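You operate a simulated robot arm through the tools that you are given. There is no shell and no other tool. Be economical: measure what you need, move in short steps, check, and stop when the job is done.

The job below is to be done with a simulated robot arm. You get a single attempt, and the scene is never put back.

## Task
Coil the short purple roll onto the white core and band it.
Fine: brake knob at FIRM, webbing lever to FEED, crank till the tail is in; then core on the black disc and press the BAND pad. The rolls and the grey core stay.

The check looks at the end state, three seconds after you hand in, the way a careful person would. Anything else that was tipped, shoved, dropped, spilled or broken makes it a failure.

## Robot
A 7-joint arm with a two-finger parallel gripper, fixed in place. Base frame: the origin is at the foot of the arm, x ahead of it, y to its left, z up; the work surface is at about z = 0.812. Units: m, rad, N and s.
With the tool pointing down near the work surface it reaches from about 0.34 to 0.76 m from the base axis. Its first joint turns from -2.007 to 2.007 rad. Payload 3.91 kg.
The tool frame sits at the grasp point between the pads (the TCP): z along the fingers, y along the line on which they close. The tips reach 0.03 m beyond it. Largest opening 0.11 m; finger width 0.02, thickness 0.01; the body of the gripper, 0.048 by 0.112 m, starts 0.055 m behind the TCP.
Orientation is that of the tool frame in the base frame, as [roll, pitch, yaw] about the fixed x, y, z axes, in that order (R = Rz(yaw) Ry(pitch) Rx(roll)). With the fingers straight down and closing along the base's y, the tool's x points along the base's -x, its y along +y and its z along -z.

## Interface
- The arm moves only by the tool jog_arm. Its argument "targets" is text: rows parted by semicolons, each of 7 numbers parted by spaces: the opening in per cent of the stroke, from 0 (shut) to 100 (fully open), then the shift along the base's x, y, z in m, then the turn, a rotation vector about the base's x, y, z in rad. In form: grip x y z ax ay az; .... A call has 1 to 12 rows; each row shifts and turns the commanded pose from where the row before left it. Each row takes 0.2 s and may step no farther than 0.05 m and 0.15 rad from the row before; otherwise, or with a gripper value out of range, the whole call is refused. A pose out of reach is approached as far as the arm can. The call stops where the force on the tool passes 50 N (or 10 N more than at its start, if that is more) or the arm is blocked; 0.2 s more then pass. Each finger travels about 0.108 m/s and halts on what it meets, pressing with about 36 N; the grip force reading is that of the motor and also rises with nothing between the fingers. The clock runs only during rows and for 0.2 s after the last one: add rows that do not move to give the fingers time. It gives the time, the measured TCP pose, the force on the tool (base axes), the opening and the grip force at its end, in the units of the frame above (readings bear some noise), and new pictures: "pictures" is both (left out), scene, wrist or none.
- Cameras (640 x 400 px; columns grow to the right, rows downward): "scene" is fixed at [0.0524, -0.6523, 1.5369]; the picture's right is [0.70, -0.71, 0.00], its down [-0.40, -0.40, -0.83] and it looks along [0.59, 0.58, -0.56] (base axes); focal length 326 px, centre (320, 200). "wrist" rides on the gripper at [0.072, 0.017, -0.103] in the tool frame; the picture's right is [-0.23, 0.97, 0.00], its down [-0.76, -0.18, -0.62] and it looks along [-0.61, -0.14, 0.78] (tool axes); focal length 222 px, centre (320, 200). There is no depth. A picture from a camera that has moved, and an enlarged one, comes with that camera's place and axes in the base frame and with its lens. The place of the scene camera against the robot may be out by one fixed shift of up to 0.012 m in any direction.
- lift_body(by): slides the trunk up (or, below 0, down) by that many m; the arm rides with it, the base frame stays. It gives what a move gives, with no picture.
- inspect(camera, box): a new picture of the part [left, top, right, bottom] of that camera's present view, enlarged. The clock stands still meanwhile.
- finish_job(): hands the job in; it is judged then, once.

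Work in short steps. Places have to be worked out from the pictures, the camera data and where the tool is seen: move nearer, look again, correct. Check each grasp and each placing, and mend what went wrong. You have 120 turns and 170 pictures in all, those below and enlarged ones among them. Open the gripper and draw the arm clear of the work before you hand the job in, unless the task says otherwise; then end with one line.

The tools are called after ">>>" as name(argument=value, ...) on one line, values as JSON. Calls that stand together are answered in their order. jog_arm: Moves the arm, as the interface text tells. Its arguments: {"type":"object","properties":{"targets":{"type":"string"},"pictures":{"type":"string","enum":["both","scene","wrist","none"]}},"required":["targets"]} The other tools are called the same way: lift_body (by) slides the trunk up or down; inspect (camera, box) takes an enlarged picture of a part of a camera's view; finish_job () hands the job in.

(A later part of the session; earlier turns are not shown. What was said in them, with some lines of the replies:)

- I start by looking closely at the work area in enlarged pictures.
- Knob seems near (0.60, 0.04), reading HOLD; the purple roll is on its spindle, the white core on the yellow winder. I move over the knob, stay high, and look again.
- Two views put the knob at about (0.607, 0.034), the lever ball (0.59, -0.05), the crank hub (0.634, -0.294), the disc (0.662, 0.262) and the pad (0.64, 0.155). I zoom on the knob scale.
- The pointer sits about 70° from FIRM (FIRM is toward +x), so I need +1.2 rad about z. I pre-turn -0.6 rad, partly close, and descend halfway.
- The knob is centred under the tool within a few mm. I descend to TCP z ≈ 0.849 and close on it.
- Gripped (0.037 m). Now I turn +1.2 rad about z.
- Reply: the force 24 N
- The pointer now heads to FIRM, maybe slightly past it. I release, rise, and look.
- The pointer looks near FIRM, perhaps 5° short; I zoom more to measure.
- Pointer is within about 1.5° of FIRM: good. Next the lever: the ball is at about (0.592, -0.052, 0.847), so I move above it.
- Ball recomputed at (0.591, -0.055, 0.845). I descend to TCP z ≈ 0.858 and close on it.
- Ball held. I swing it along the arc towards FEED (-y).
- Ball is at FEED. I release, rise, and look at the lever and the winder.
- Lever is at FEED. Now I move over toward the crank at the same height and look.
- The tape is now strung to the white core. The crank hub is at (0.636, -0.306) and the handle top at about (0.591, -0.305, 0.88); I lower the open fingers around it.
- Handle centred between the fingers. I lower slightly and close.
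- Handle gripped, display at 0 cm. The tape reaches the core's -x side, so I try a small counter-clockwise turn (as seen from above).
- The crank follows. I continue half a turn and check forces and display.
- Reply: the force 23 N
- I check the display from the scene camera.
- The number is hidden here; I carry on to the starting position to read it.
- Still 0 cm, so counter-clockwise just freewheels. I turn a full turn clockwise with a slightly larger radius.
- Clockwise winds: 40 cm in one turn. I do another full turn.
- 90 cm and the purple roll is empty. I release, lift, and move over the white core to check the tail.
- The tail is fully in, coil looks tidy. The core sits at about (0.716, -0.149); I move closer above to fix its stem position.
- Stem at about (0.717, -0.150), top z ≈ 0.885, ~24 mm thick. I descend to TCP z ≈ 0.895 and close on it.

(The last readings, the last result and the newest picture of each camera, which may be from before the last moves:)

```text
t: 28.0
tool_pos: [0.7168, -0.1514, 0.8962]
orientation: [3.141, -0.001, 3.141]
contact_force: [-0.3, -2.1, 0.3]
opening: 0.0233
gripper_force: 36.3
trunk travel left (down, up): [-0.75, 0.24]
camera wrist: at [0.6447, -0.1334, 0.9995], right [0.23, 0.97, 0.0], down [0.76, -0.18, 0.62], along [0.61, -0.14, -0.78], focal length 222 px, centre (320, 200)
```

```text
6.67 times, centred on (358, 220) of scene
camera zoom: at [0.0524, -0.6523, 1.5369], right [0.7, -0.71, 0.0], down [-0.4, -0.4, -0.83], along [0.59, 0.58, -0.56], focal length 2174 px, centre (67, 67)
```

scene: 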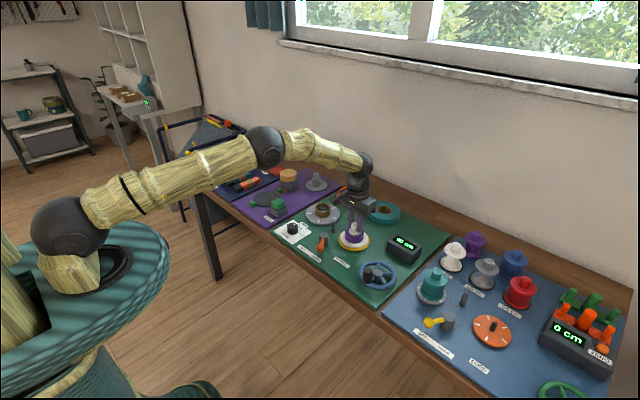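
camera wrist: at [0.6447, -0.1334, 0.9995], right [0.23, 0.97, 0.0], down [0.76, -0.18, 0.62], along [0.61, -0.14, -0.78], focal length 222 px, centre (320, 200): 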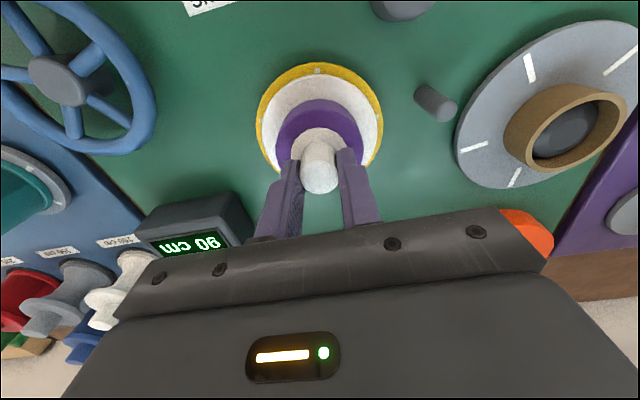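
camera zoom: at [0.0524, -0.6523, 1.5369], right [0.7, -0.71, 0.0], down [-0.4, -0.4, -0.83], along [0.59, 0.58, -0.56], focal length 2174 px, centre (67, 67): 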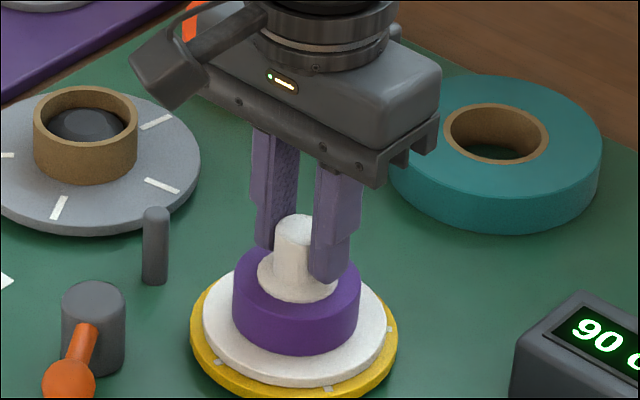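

Stem gripped (0.023 m). I lift straight up and check.

>>> jog_arm(targets="10 0 0 0.015 0 0 0; 10 0 0 0.02 0 0 0; 10 0 0 0.03 0 0 0; 10 0 0 0.03 0 0 0; 10 0 0 0 0 0 0")

>>> inspect(camera="scene", box=[300, 170, 428, 250])

```text
t: 29.2
tool_pos: [0.7159, -0.1506, 0.9913]
orientation: [3.142, -0.003, 3.14]
contact_force: [0.0, -0.1, -0.1]
opening: 0.0109
gripper_force: 0.1
trunk travel left (down, up): [-0.75, 0.24]
camera wrist: at [0.6447, -0.1338, 1.0946], right [0.23, 0.97, 0.0], down [0.76, -0.18, 0.62], along [0.61, -0.14, -0.78], focal length 222 px, centre (320, 200)
```

scene: 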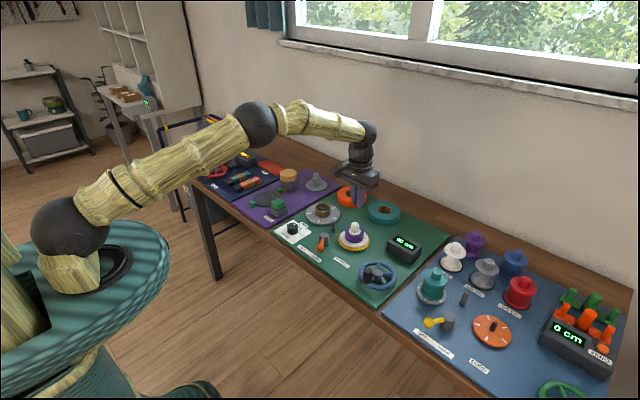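
wrist: 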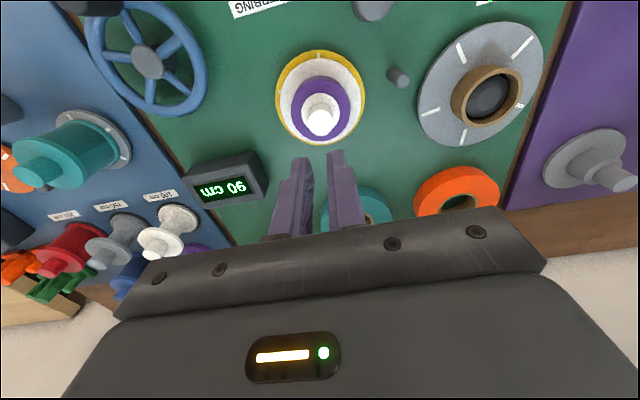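

```text
5.00 times, centred on (364, 210) of scene
camera zoom: at [0.0524, -0.6523, 1.5369], right [0.7, -0.71, 0.0], down [-0.4, -0.4, -0.83], along [0.59, 0.58, -0.56], focal length 1630 px, centre (100, 150)
```

zoom: 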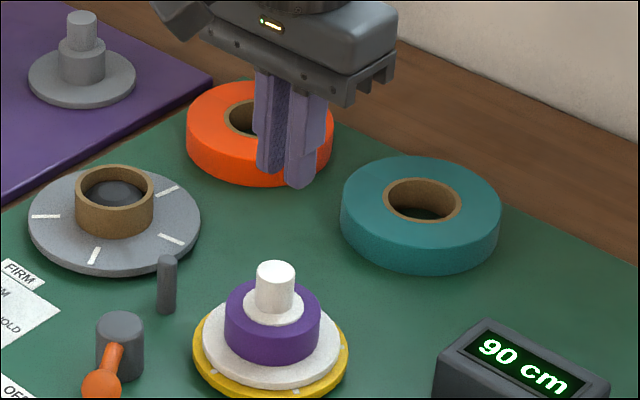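

The fingers slipped off the stem; the core did not move. I go back, grip a bit lower with 0% command, and lift in tiny steps to read the force.

>>> jog_arm(targets="60 0 0 0 0 0 0; 60 0 0 -0.035 0 0 0; 60 0.0 0 -0.035 0 0 0; 60 0 0 -0.029 0 0 0; 60 0 0 0 0 0 0; 0 0 0 0 0 0 0; 0 0 0 0 0 0 0; 0 0 0 0 0 0 0; 0 0 0 0 0 0 0", pictures="wrist")

>>> jog_arm(targets="0 0 0 0.004 0 0 0; 0 0 0 0.002 0 0 0; 0 0 0 0 0 0 0", pictures="none")

>>> inspect(camera="scene", box=[300, 170, 428, 250])

```text
t: 31.2
tool_pos: [0.7164, -0.1501, 0.8918]
orientation: [-3.141, -0.001, 3.141]
contact_force: [-0.4, 7.2, -0.2]
opening: 0.0228
gripper_force: 35.9
trunk travel left (down, up): [-0.75, 0.24]
camera wrist: at [0.6446, -0.1333, 0.9953], right [0.23, 0.97, 0.0], down [0.76, -0.18, 0.62], along [0.61, -0.14, -0.78], focal length 222 px, centre (320, 200)
```

wrist: 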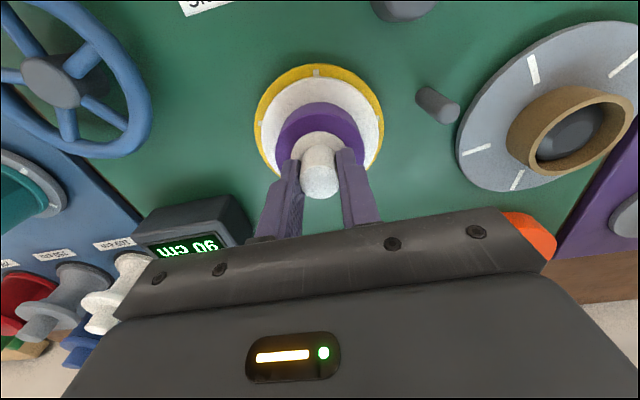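

```text
t: 32.0
tool_pos: [0.7165, -0.1514, 0.8988]
orientation: [3.141, 0.0, 3.14]
contact_force: [0.2, -0.6, -0.3]
opening: 0.0229
gripper_force: 35.8
trunk travel left (down, up): [-0.75, 0.24]
```

```text
5.00 times, centred on (364, 210) of scene
camera zoom: at [0.0524, -0.6523, 1.5369], right [0.7, -0.71, 0.0], down [-0.4, -0.4, -0.83], along [0.59, 0.58, -0.56], focal length 1630 px, centre (100, 150)
```

zoom: 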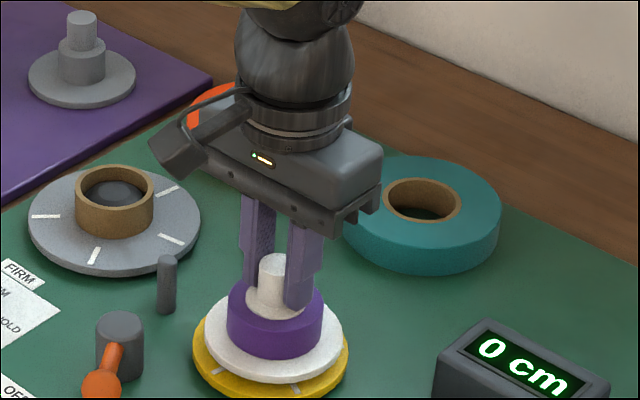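

Now it holds: the core has lifted off (display back to 0, gap visible). I continue lifting gently.

>>> jog_arm(targets="0 0 0 0.008 0 0 0; 0 0 0 0.012 0 0 0; 0 0 0 0.015 0 0 0; 0 0 0 0.015 0 0 0; 0 0 0 0.01 0 0 0; 0 0 0 0 0 0 0", pictures="none")

>>> inspect(camera="scene", box=[300, 170, 428, 250])

```text
t: 33.4
tool_pos: [0.7165, -0.1503, 0.9578]
orientation: [3.141, 0.0, 3.141]
contact_force: [0.8, 0.4, -0.8]
opening: 0.0229
gripper_force: 35.4
trunk travel left (down, up): [-0.75, 0.24]
```

```text
5.00 times, centred on (364, 210) of scene
camera zoom: at [0.0524, -0.6523, 1.5369], right [0.7, -0.71, 0.0], down [-0.4, -0.4, -0.83], along [0.59, 0.58, -0.56], focal length 1630 px, centre (100, 150)
```

zoom: 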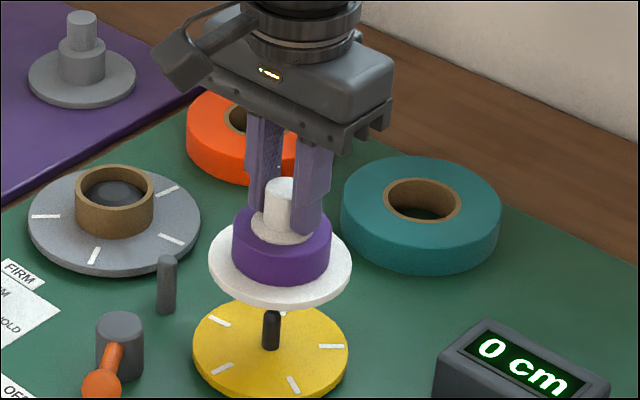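

The core hangs cleanly. I raise a little and carry it slowly toward the black disc.

>>> jog_arm(targets="0 -0.005 0.005 0.02 0 0 0; 0 -0.008 0.02 0.02 0 0 0; 0 -0.01 0.03 0 0 0 0; 0 -0.01 0.032 0 0 0 0; 0 -0.01 0.032 0 0 0 0; 0 -0.01 0.032 0 0 0 0; 0 -0.005 0.032 0 0 0 0; 0 0 0.032 0 0 0 0; 0 0 0.032 0 0 0 0; 0 0 0.03 0 0 0 0; 0 0 0.02 0 0 0 0; 0 0 0 0 0 0 0")

>>> inspect(camera="scene", box=[220, 130, 380, 230])

```text
t: 36.0
tool_pos: [0.6592, 0.1458, 0.9982]
orientation: [3.141, 0.0, 3.139]
contact_force: [-0.3, 0.2, -0.6]
opening: 0.0228
gripper_force: 35.7
trunk travel left (down, up): [-0.75, 0.24]
camera wrist: at [0.5874, 0.1632, 1.1022], right [0.23, 0.97, 0.0], down [0.76, -0.18, 0.62], along [0.61, -0.14, -0.78], focal length 222 px, centre (320, 200)
```

scene: 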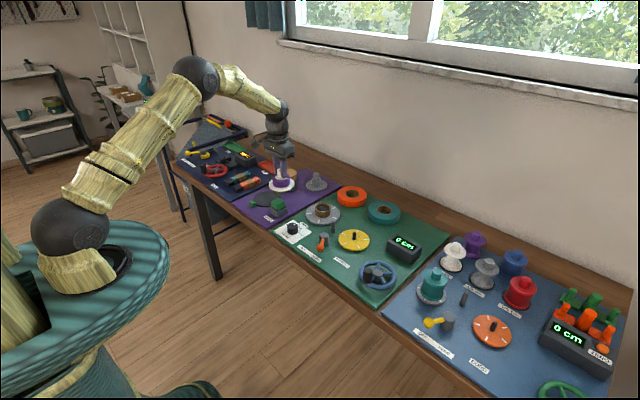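
wrist: 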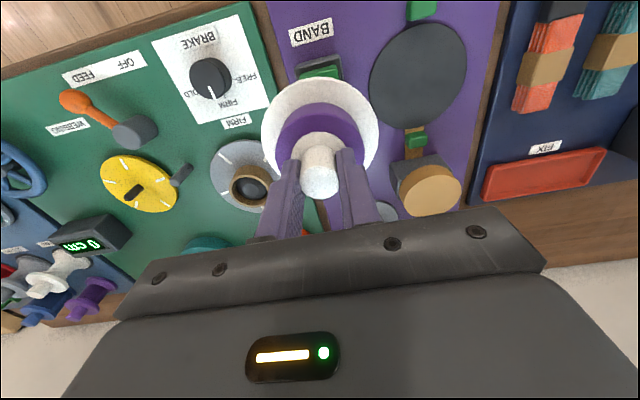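

```text
4.00 times, centred on (300, 180) of scene
camera zoom: at [0.0524, -0.6523, 1.5369], right [0.7, -0.71, 0.0], down [-0.4, -0.4, -0.83], along [0.59, 0.58, -0.56], focal length 1304 px, centre (400, 280)
```

zoom: 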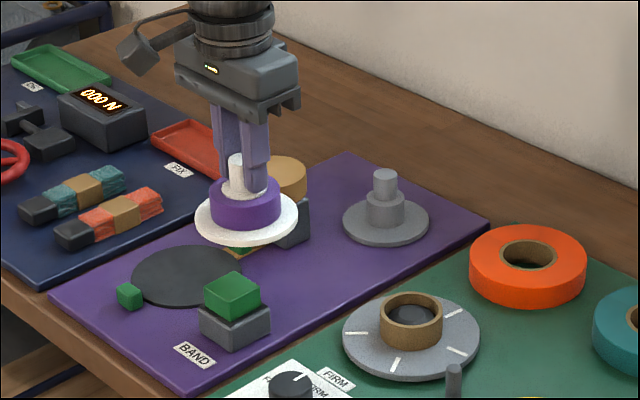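

Disc centre recomputed at (0.661, 0.262). I move there and descend part-way.

>>> jog_arm(targets="0 0.001 0.03 0 0 0 0; 0 0.001 0.035 0 0 0 0; 0 0 0.033 0 0 0 0; 0 0 0.018 0 0 0 0; 0 0 0 -0.03 0 0 0; 0 0 0 -0.03 0 0 0; 0 0 0 0 0 0 0")

>>> inspect(camera="scene", box=[200, 150, 328, 230])

>>> inspect(camera="wrist", box=[200, 40, 440, 190])

```text
t: 37.6
tool_pos: [0.6614, 0.2622, 0.9375]
orientation: [3.141, 0.0, -3.14]
contact_force: [0.2, 0.5, -1.2]
opening: 0.0227
gripper_force: 36.4
trunk travel left (down, up): [-0.75, 0.24]
camera wrist: at [0.5901, 0.2792, 1.0417], right [0.23, 0.97, 0.0], down [0.76, -0.18, 0.62], along [0.61, -0.14, -0.78], focal length 222 px, centre (320, 200)
```

scene: 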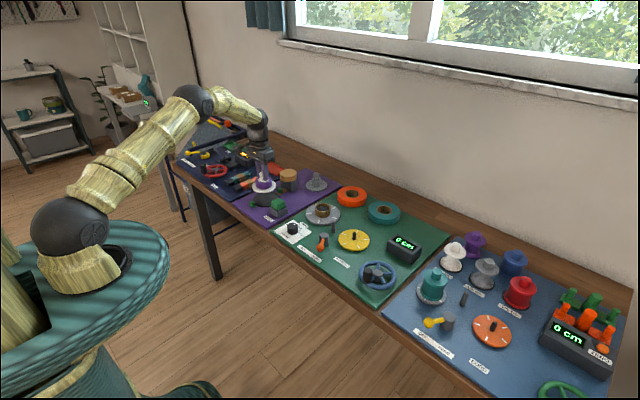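
wrist: 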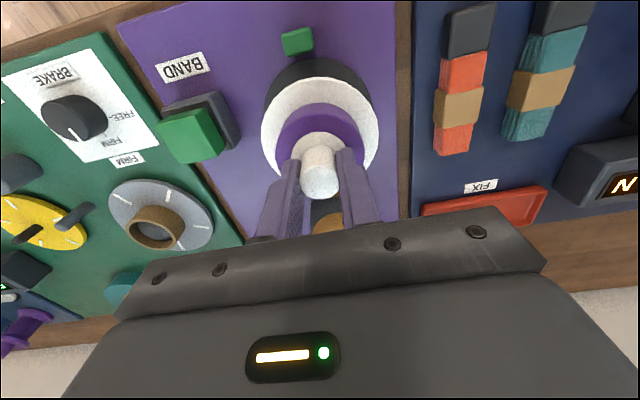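

```text
5.00 times, centred on (264, 190) of scene
camera zoom: at [0.0524, -0.6523, 1.5369], right [0.7, -0.71, 0.0], down [-0.4, -0.4, -0.83], along [0.59, 0.58, -0.56], focal length 1630 px, centre (600, 250)
```

zoom: 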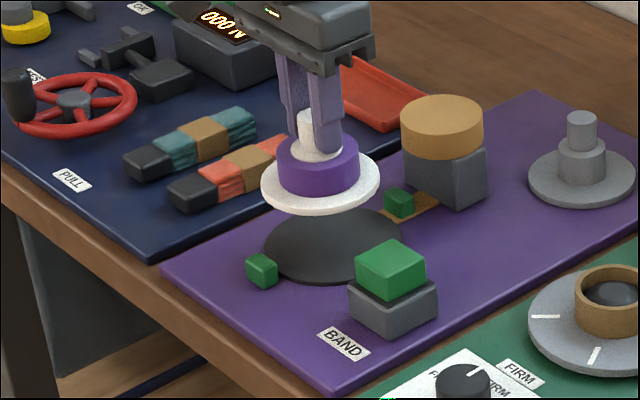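

```text
2.67 times, centred on (320, 115) of wrist
camera zoom: at [0.5901, 0.2792, 1.0417], right [0.23, 0.97, 0.0], down [0.76, -0.18, 0.62], along [0.61, -0.14, -0.78], focal length 592 px, centre (320, 427)
```

zoom: 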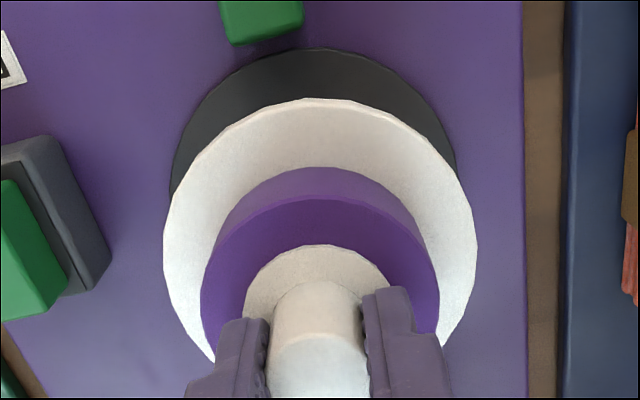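

Well centred over the disc. I lower in shrinking steps until it touches.

>>> jog_arm(targets="0 -0.001 0 -0.02 0 0 0; 0 0 0 -0.015 0 0 0; 0 0 0 -0.006 0 0 0; 0 0 0 0 0 0 0", pictures="none")

>>> inspect(camera="scene", box=[220, 160, 316, 220])

```text
t: 38.6
tool_pos: [0.661, 0.2639, 0.8962]
orientation: [3.141, 0.0, 3.14]
contact_force: [-0.5, -0.1, -0.3]
opening: 0.0225
gripper_force: 36.7
trunk travel left (down, up): [-0.75, 0.24]
```

```text
6.67 times, centred on (268, 190) of scene
camera zoom: at [0.0524, -0.6523, 1.5369], right [0.7, -0.71, 0.0], down [-0.4, -0.4, -0.83], along [0.59, 0.58, -0.56], focal length 2174 px, centre (667, 267)
```

zoom: 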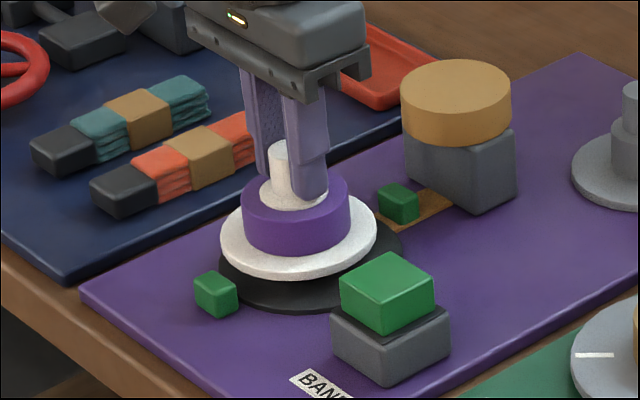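

Still a gap of about a centimetre. I lower by 3 mm steps.

>>> jog_arm(targets="0 0 0 -0.003 0 0 0; 0 0 0 -0.003 0 0 0; 0 0 0 -0.002 0 0 0; 0 0 0 0 0 0 0", pictures="none")

>>> inspect(camera="scene", box=[220, 160, 316, 220])

```text
t: 39.6
tool_pos: [0.6603, 0.2629, 0.8882]
orientation: [3.141, -0.002, 3.14]
contact_force: [0.1, -0.5, -1.2]
opening: 0.0227
gripper_force: 36.6
trunk travel left (down, up): [-0.75, 0.24]
```

```text
6.67 times, centred on (268, 190) of scene
camera zoom: at [0.0524, -0.6523, 1.5369], right [0.7, -0.71, 0.0], down [-0.4, -0.4, -0.83], along [0.59, 0.58, -0.56], focal length 2174 px, centre (667, 267)
```

zoom: 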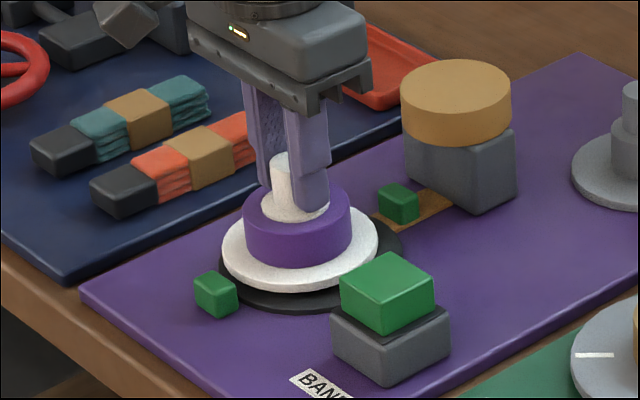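

>>> jog_arm(targets="0 0 0 -0.002 0 0 0; 0 0 0 -0.002 0 0 0; 0 0 0 0 0 0 0", pictures="none")

>>> inspect(camera="scene", box=[220, 160, 316, 220])

```text
t: 40.4
tool_pos: [0.6609, 0.2616, 0.8855]
orientation: [3.14, -0.001, 3.142]
contact_force: [0.1, -0.2, -0.7]
opening: 0.0227
gripper_force: 35.6
trunk travel left (down, up): [-0.75, 0.24]
```

```text
6.67 times, centred on (268, 190) of scene
camera zoom: at [0.0524, -0.6523, 1.5369], right [0.7, -0.71, 0.0], down [-0.4, -0.4, -0.83], along [0.59, 0.58, -0.56], focal length 2174 px, centre (667, 267)
```

zoom: 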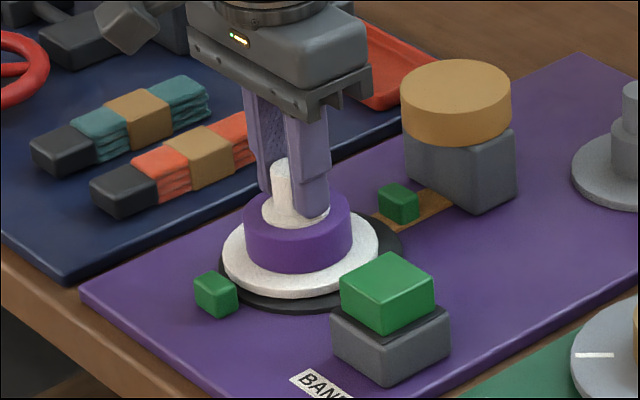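

>>> jog_arm(targets="0 0 0 -0.002 0 0 0; 0 0 0 -0.001 0 0 0; 0 0 0 0 0 0 0", pictures="none")

>>> jog_arm(targets="0 0 0 -0.002 0 0 0; 0 0 0 0 0 0 0", pictures="none")

>>> inspect(camera="scene", box=[220, 160, 316, 220])

>>> inspect(camera="wrist", box=[200, 40, 440, 190])

```text
t: 41.2
tool_pos: [0.6591, 0.2618, 0.8829]
orientation: [3.139, 0.001, -3.141]
contact_force: [-0.4, 0.1, 6.0]
opening: 0.0227
gripper_force: 35.6
trunk travel left (down, up): [-0.75, 0.24]
```

```text
t: 41.8
tool_pos: [0.6584, 0.2623, 0.8829]
orientation: [3.139, 0.004, -3.141]
contact_force: [1.0, 1.3, 20.9]
opening: 0.0228
gripper_force: 35.5
trunk travel left (down, up): [-0.75, 0.24]
```

```text
6.67 times, centred on (268, 190) of scene
camera zoom: at [0.0524, -0.6523, 1.5369], right [0.7, -0.71, 0.0], down [-0.4, -0.4, -0.83], along [0.59, 0.58, -0.56], focal length 2174 px, centre (667, 267)
```

zoom: 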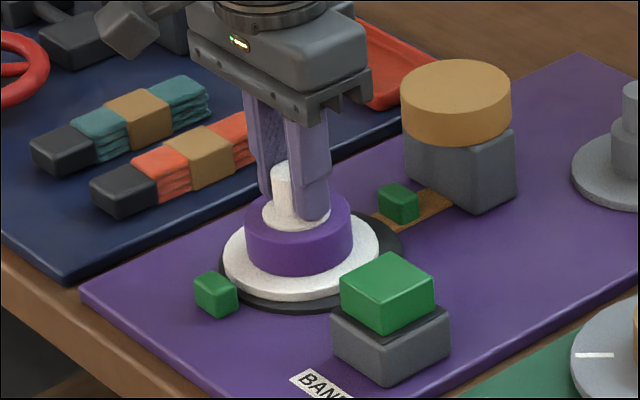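

```text
2.67 times, centred on (320, 115) of wrist
camera zoom: at [0.5882, 0.2788, 0.9864], right [0.23, 0.97, 0.0], down [0.76, -0.18, 0.63], along [0.61, -0.14, -0.78], focal length 592 px, centre (320, 427)
```

zoom: 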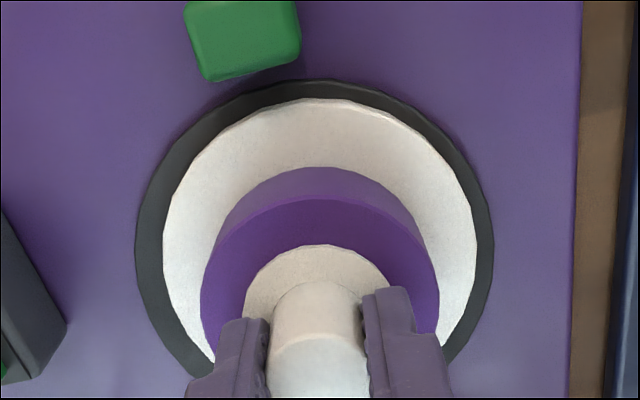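

Contact made (21 N). The core sits about 4 mm toward -x and 2 mm toward +y of the disc centre, so I raise slightly, shift, and set it down again.

>>> jog_arm(targets="0 0 0 0.006 0 0 0; 0 0.004 -0.002 0 0 0 0; 0 0 0 0 0 0 0; 0 0 0 -0.004 0 0 0; 0 0 0 -0.001 0 0 0; 0 0 0 0 0 0 0", pictures="none")

>>> inspect(camera="wrist", box=[200, 40, 440, 190])

```text
t: 43.2
tool_pos: [0.6631, 0.2599, 0.8832]
orientation: [3.139, 0.006, 3.141]
contact_force: [-0.1, -1.1, 13.6]
opening: 0.0226
gripper_force: 35.6
trunk travel left (down, up): [-0.75, 0.24]
```

```text
2.67 times, centred on (320, 115) of wrist
camera zoom: at [0.5921, 0.2766, 0.9864], right [0.23, 0.97, 0.0], down [0.76, -0.18, 0.63], along [0.61, -0.14, -0.78], focal length 592 px, centre (320, 427)
```

zoom: 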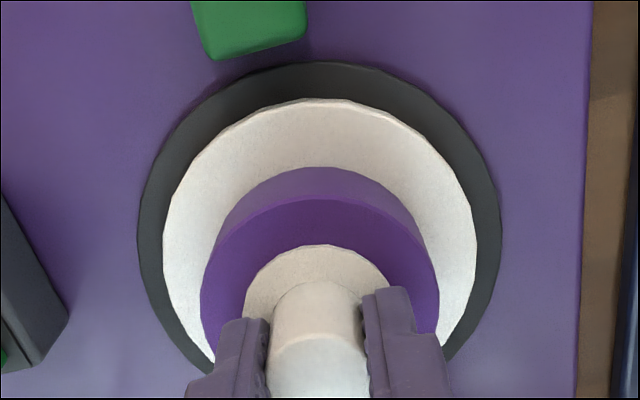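

Seated and centred. I release and rise straight up.

>>> jog_arm(targets="0 0 0 0.001 0 0 0; 40 0 0 0 0 0 0; 55 0 0 0 0 0 0; 55 0 0 0 0 0 0; 55 0 0 0.03 0 0 0; 55 0 0 0.04 0 0 0; 55 0 0 0.05 0 0 0; 55 0 0 0 0 0 0")

>>> inspect(camera="scene", box=[220, 150, 348, 230])

>>> inspect(camera="wrist", box=[160, 40, 400, 190])

```text
t: 45.0
tool_pos: [0.6648, 0.2598, 1.001]
orientation: [-3.141, 0.0, 3.14]
contact_force: [1.2, -0.2, 0.4]
opening: 0.0605
gripper_force: 0.0
trunk travel left (down, up): [-0.75, 0.24]
camera wrist: at [0.5928, 0.2775, 1.1047], right [0.23, 0.97, 0.0], down [0.76, -0.18, 0.62], along [0.61, -0.14, -0.78], focal length 222 px, centre (320, 200)
```

scene: 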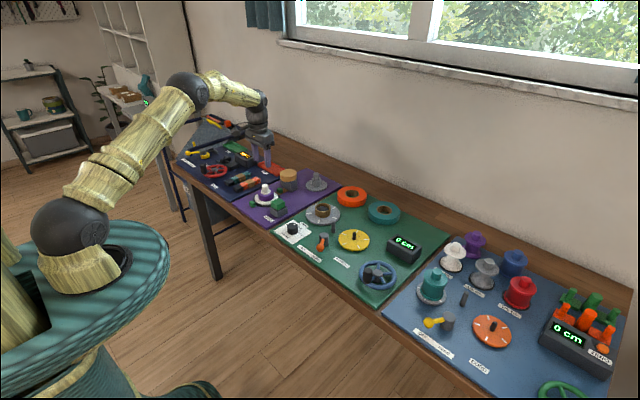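
wrist: 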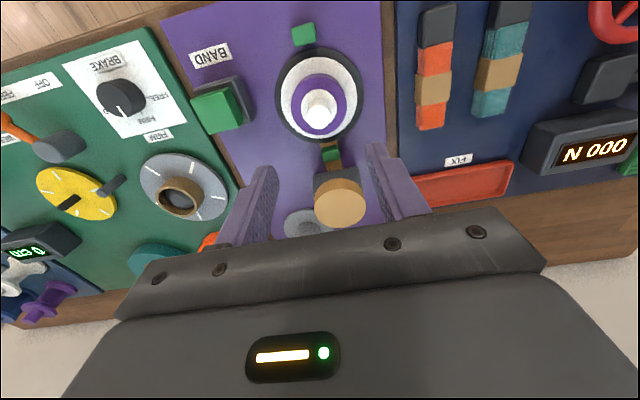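

```text
5.00 times, centred on (284, 190) of scene
camera zoom: at [0.0524, -0.6523, 1.5369], right [0.7, -0.71, 0.0], down [-0.4, -0.4, -0.83], along [0.59, 0.58, -0.56], focal length 1630 px, centre (500, 250)
```

zoom: 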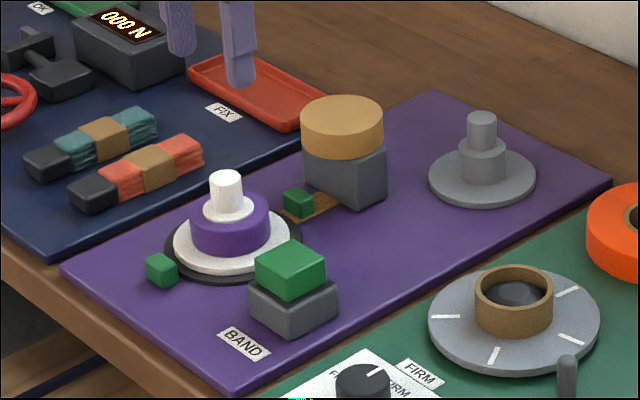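

```text
2.67 times, centred on (280, 115) of wrist
camera zoom: at [0.5928, 0.2775, 1.1047], right [0.23, 0.97, 0.0], down [0.76, -0.18, 0.62], along [0.61, -0.14, -0.78], focal length 592 px, centre (427, 427)
```

zoom: 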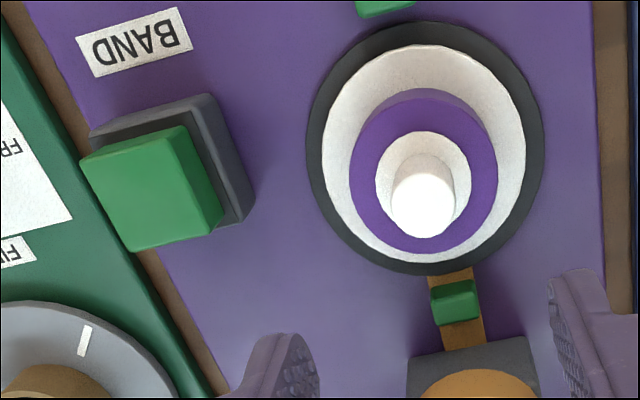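

Core stands on the disc. The pad centre is at (0.640, 0.152), top z ≈ 0.857; I move there with closed fingers and approach.

>>> jog_arm(targets="0 -0.005 -0.035 0 0 0 0; 0 -0.008 -0.037 0 0 0 0; 0 -0.012 -0.036 -0.02 0 0 0; 0 0 0 -0.03 0 0 0; 0 0 0 -0.03 0 0 0; 0 0 0 0 0 0 0")

>>> inspect(camera="scene", box=[220, 150, 348, 230])

```text
t: 46.4
tool_pos: [0.6387, 0.1535, 0.9225]
orientation: [3.141, 0.001, 3.141]
contact_force: [-0.6, -1.0, -0.4]
opening: 0.0002
gripper_force: 35.8
trunk travel left (down, up): [-0.75, 0.24]
camera wrist: at [0.5677, 0.1692, 1.0265], right [0.23, 0.97, 0.0], down [0.76, -0.18, 0.62], along [0.61, -0.14, -0.78], focal length 222 px, centre (320, 200)
```

scene: 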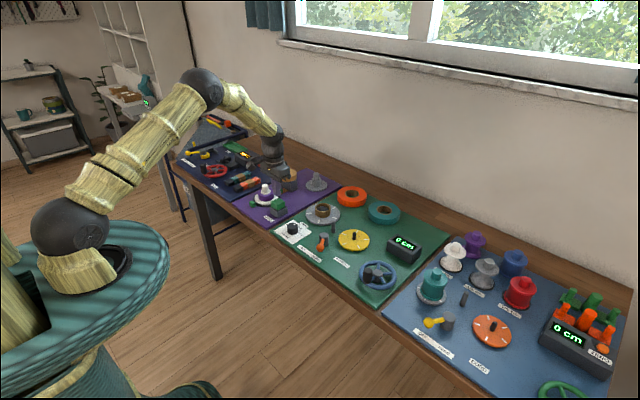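
wrist: 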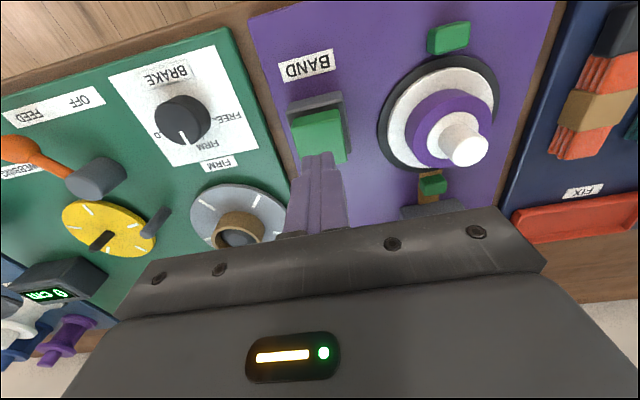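

```text
5.00 times, centred on (284, 190) of scene
camera zoom: at [0.0524, -0.6523, 1.5369], right [0.7, -0.71, 0.0], down [-0.4, -0.4, -0.83], along [0.59, 0.58, -0.56], focal length 1630 px, centre (500, 250)
```

zoom: 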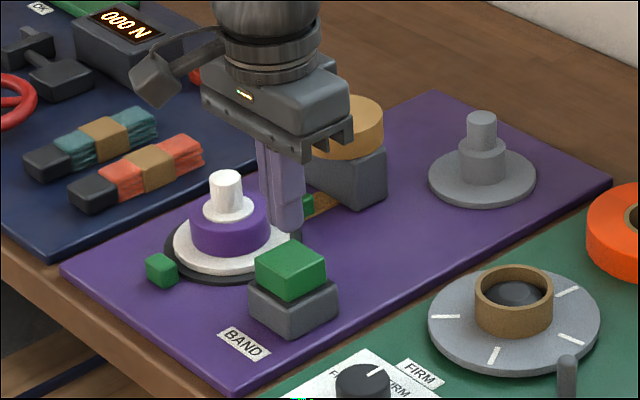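

Pad centre confirmed at (0.639, 0.152). I press down in small steps.

>>> jog_arm(targets="0 0 -0.001 -0.02 0 0 0; 0 0 0 -0.010 0 0 0; 0 0 0 -0.004 0 0 0; 0 0 0 -0.004 0 0 0; 0 0 0 -0.003 0 0 0; 0 0 0 0 0 0 0", pictures="none")

>>> inspect(camera="scene", box=[220, 150, 348, 230])

```text
t: 47.8
tool_pos: [0.6397, 0.1506, 0.8823]
orientation: [3.14, 0.001, 3.14]
contact_force: [4.7, 1.2, 12.3]
opening: 0.0
gripper_force: 35.6
trunk travel left (down, up): [-0.75, 0.24]
```

```text
5.00 times, centred on (284, 190) of scene
camera zoom: at [0.0524, -0.6523, 1.5369], right [0.7, -0.71, 0.0], down [-0.4, -0.4, -0.83], along [0.59, 0.58, -0.56], focal length 1630 px, centre (500, 250)
```

zoom: 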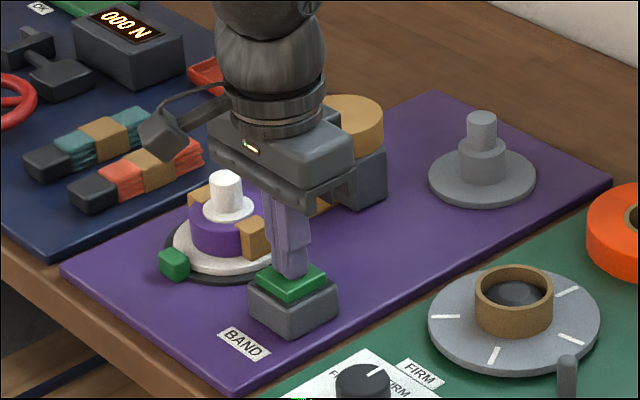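

The pad is down and tan bands have appeared on the coil. I release the pad, rise, and inspect.

>>> jog_arm(targets="0 0 0 0.03 0 0 0; 0 0 0 0.05 0 0 0; 40 -0.03 -0.02 0.03 0 0 0; 40 -0.04 0 0.03 0 0 0; 40 0 0 0 0 0 0; 40 0 0 0 0 0 0; 40 0 0 0 0 0 0")

>>> inspect(camera="scene", box=[220, 150, 348, 230])

>>> inspect(camera="scene", box=[260, 170, 460, 295])

```text
t: 49.4
tool_pos: [0.5699, 0.1302, 1.0206]
orientation: [-3.141, 0.0, 3.141]
contact_force: [-0.4, 0.0, 0.6]
opening: 0.0439
gripper_force: 0.1
trunk travel left (down, up): [-0.75, 0.24]
camera wrist: at [0.4985, 0.1481, 1.1238], right [0.23, 0.97, 0.0], down [0.76, -0.18, 0.62], along [0.61, -0.14, -0.78], focal length 222 px, centre (320, 200)
```

scene: 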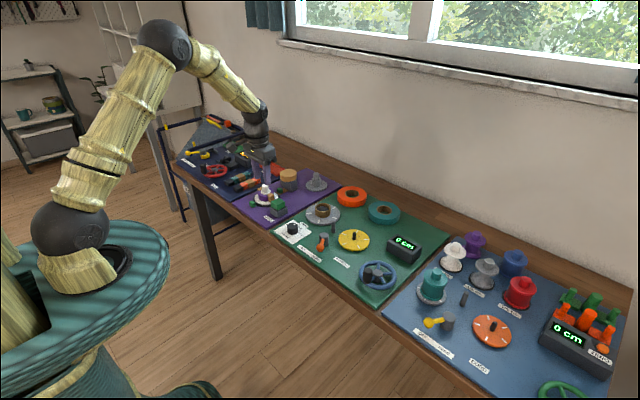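
wrist: 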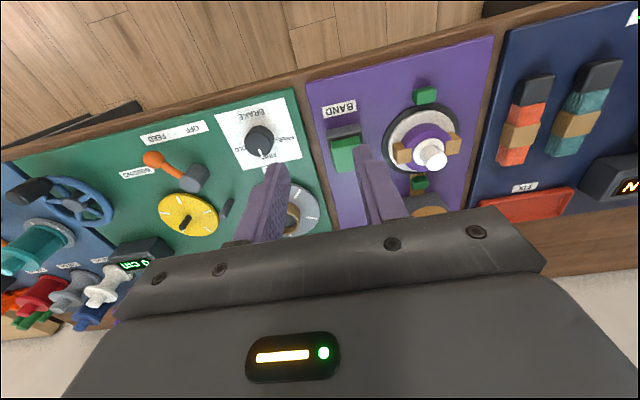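

```text
5.00 times, centred on (284, 190) of scene
camera zoom: at [0.0524, -0.6523, 1.5369], right [0.7, -0.71, 0.0], down [-0.4, -0.4, -0.83], along [0.59, 0.58, -0.56], focal length 1630 px, centre (500, 250)
```

zoom: 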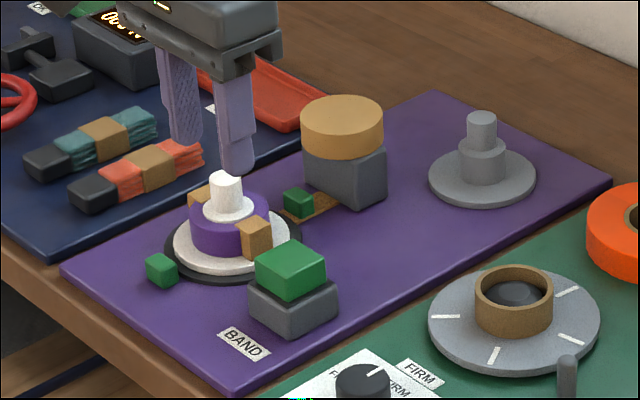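

```text
3.20 times, centred on (360, 232) of scene
camera zoom: at [0.0524, -0.6523, 1.5369], right [0.7, -0.71, 0.0], down [-0.4, -0.4, -0.83], along [0.59, 0.58, -0.56], focal length 1043 px, centre (192, 96)
```

zoom: 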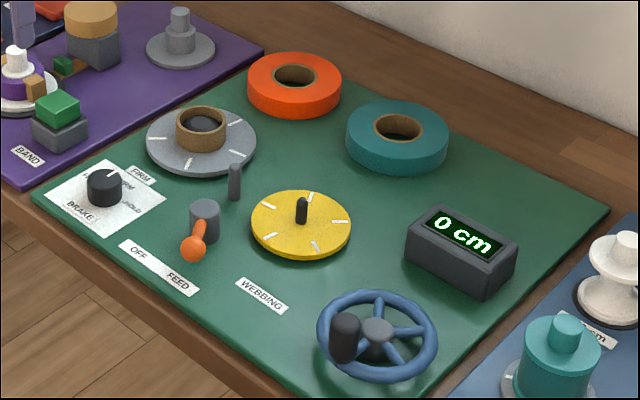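

The coil is banded on the disc, and the rolls and grey core are untouched. I lift the arm well clear and hand in.

>>> jog_arm(targets="60 0 0 0.04 0 0 0; 60 0 0 0.04 0 0 0; 60 0 0 0.03 0 0 0; 60 0 0 0 0 0 0", pictures="scene")

>>> finish_job()

```text
t: 50.4
tool_pos: [0.5699, 0.1321, 1.1293]
orientation: [-3.14, 0.001, -3.14]
contact_force: [-0.2, -0.3, -0.6]
opening: 0.066
gripper_force: 0.1
trunk travel left (down, up): [-0.75, 0.24]
```

scene: 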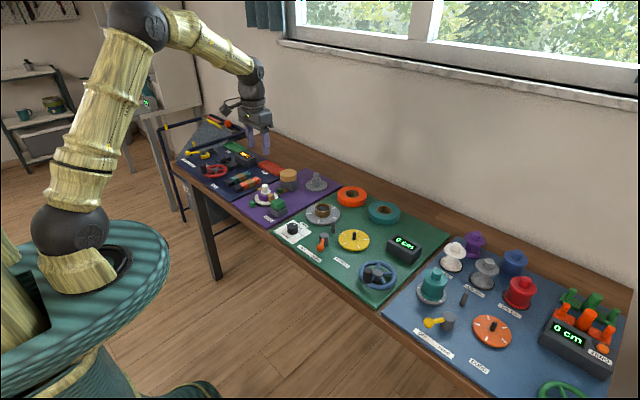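

```text
The job is handed in.
```

The purple webbing is wound onto the white core with its tail in (90 cm on the counter), and it is banded on the black disc; the other rolls and the grey core were not touched, and the job is handed in.
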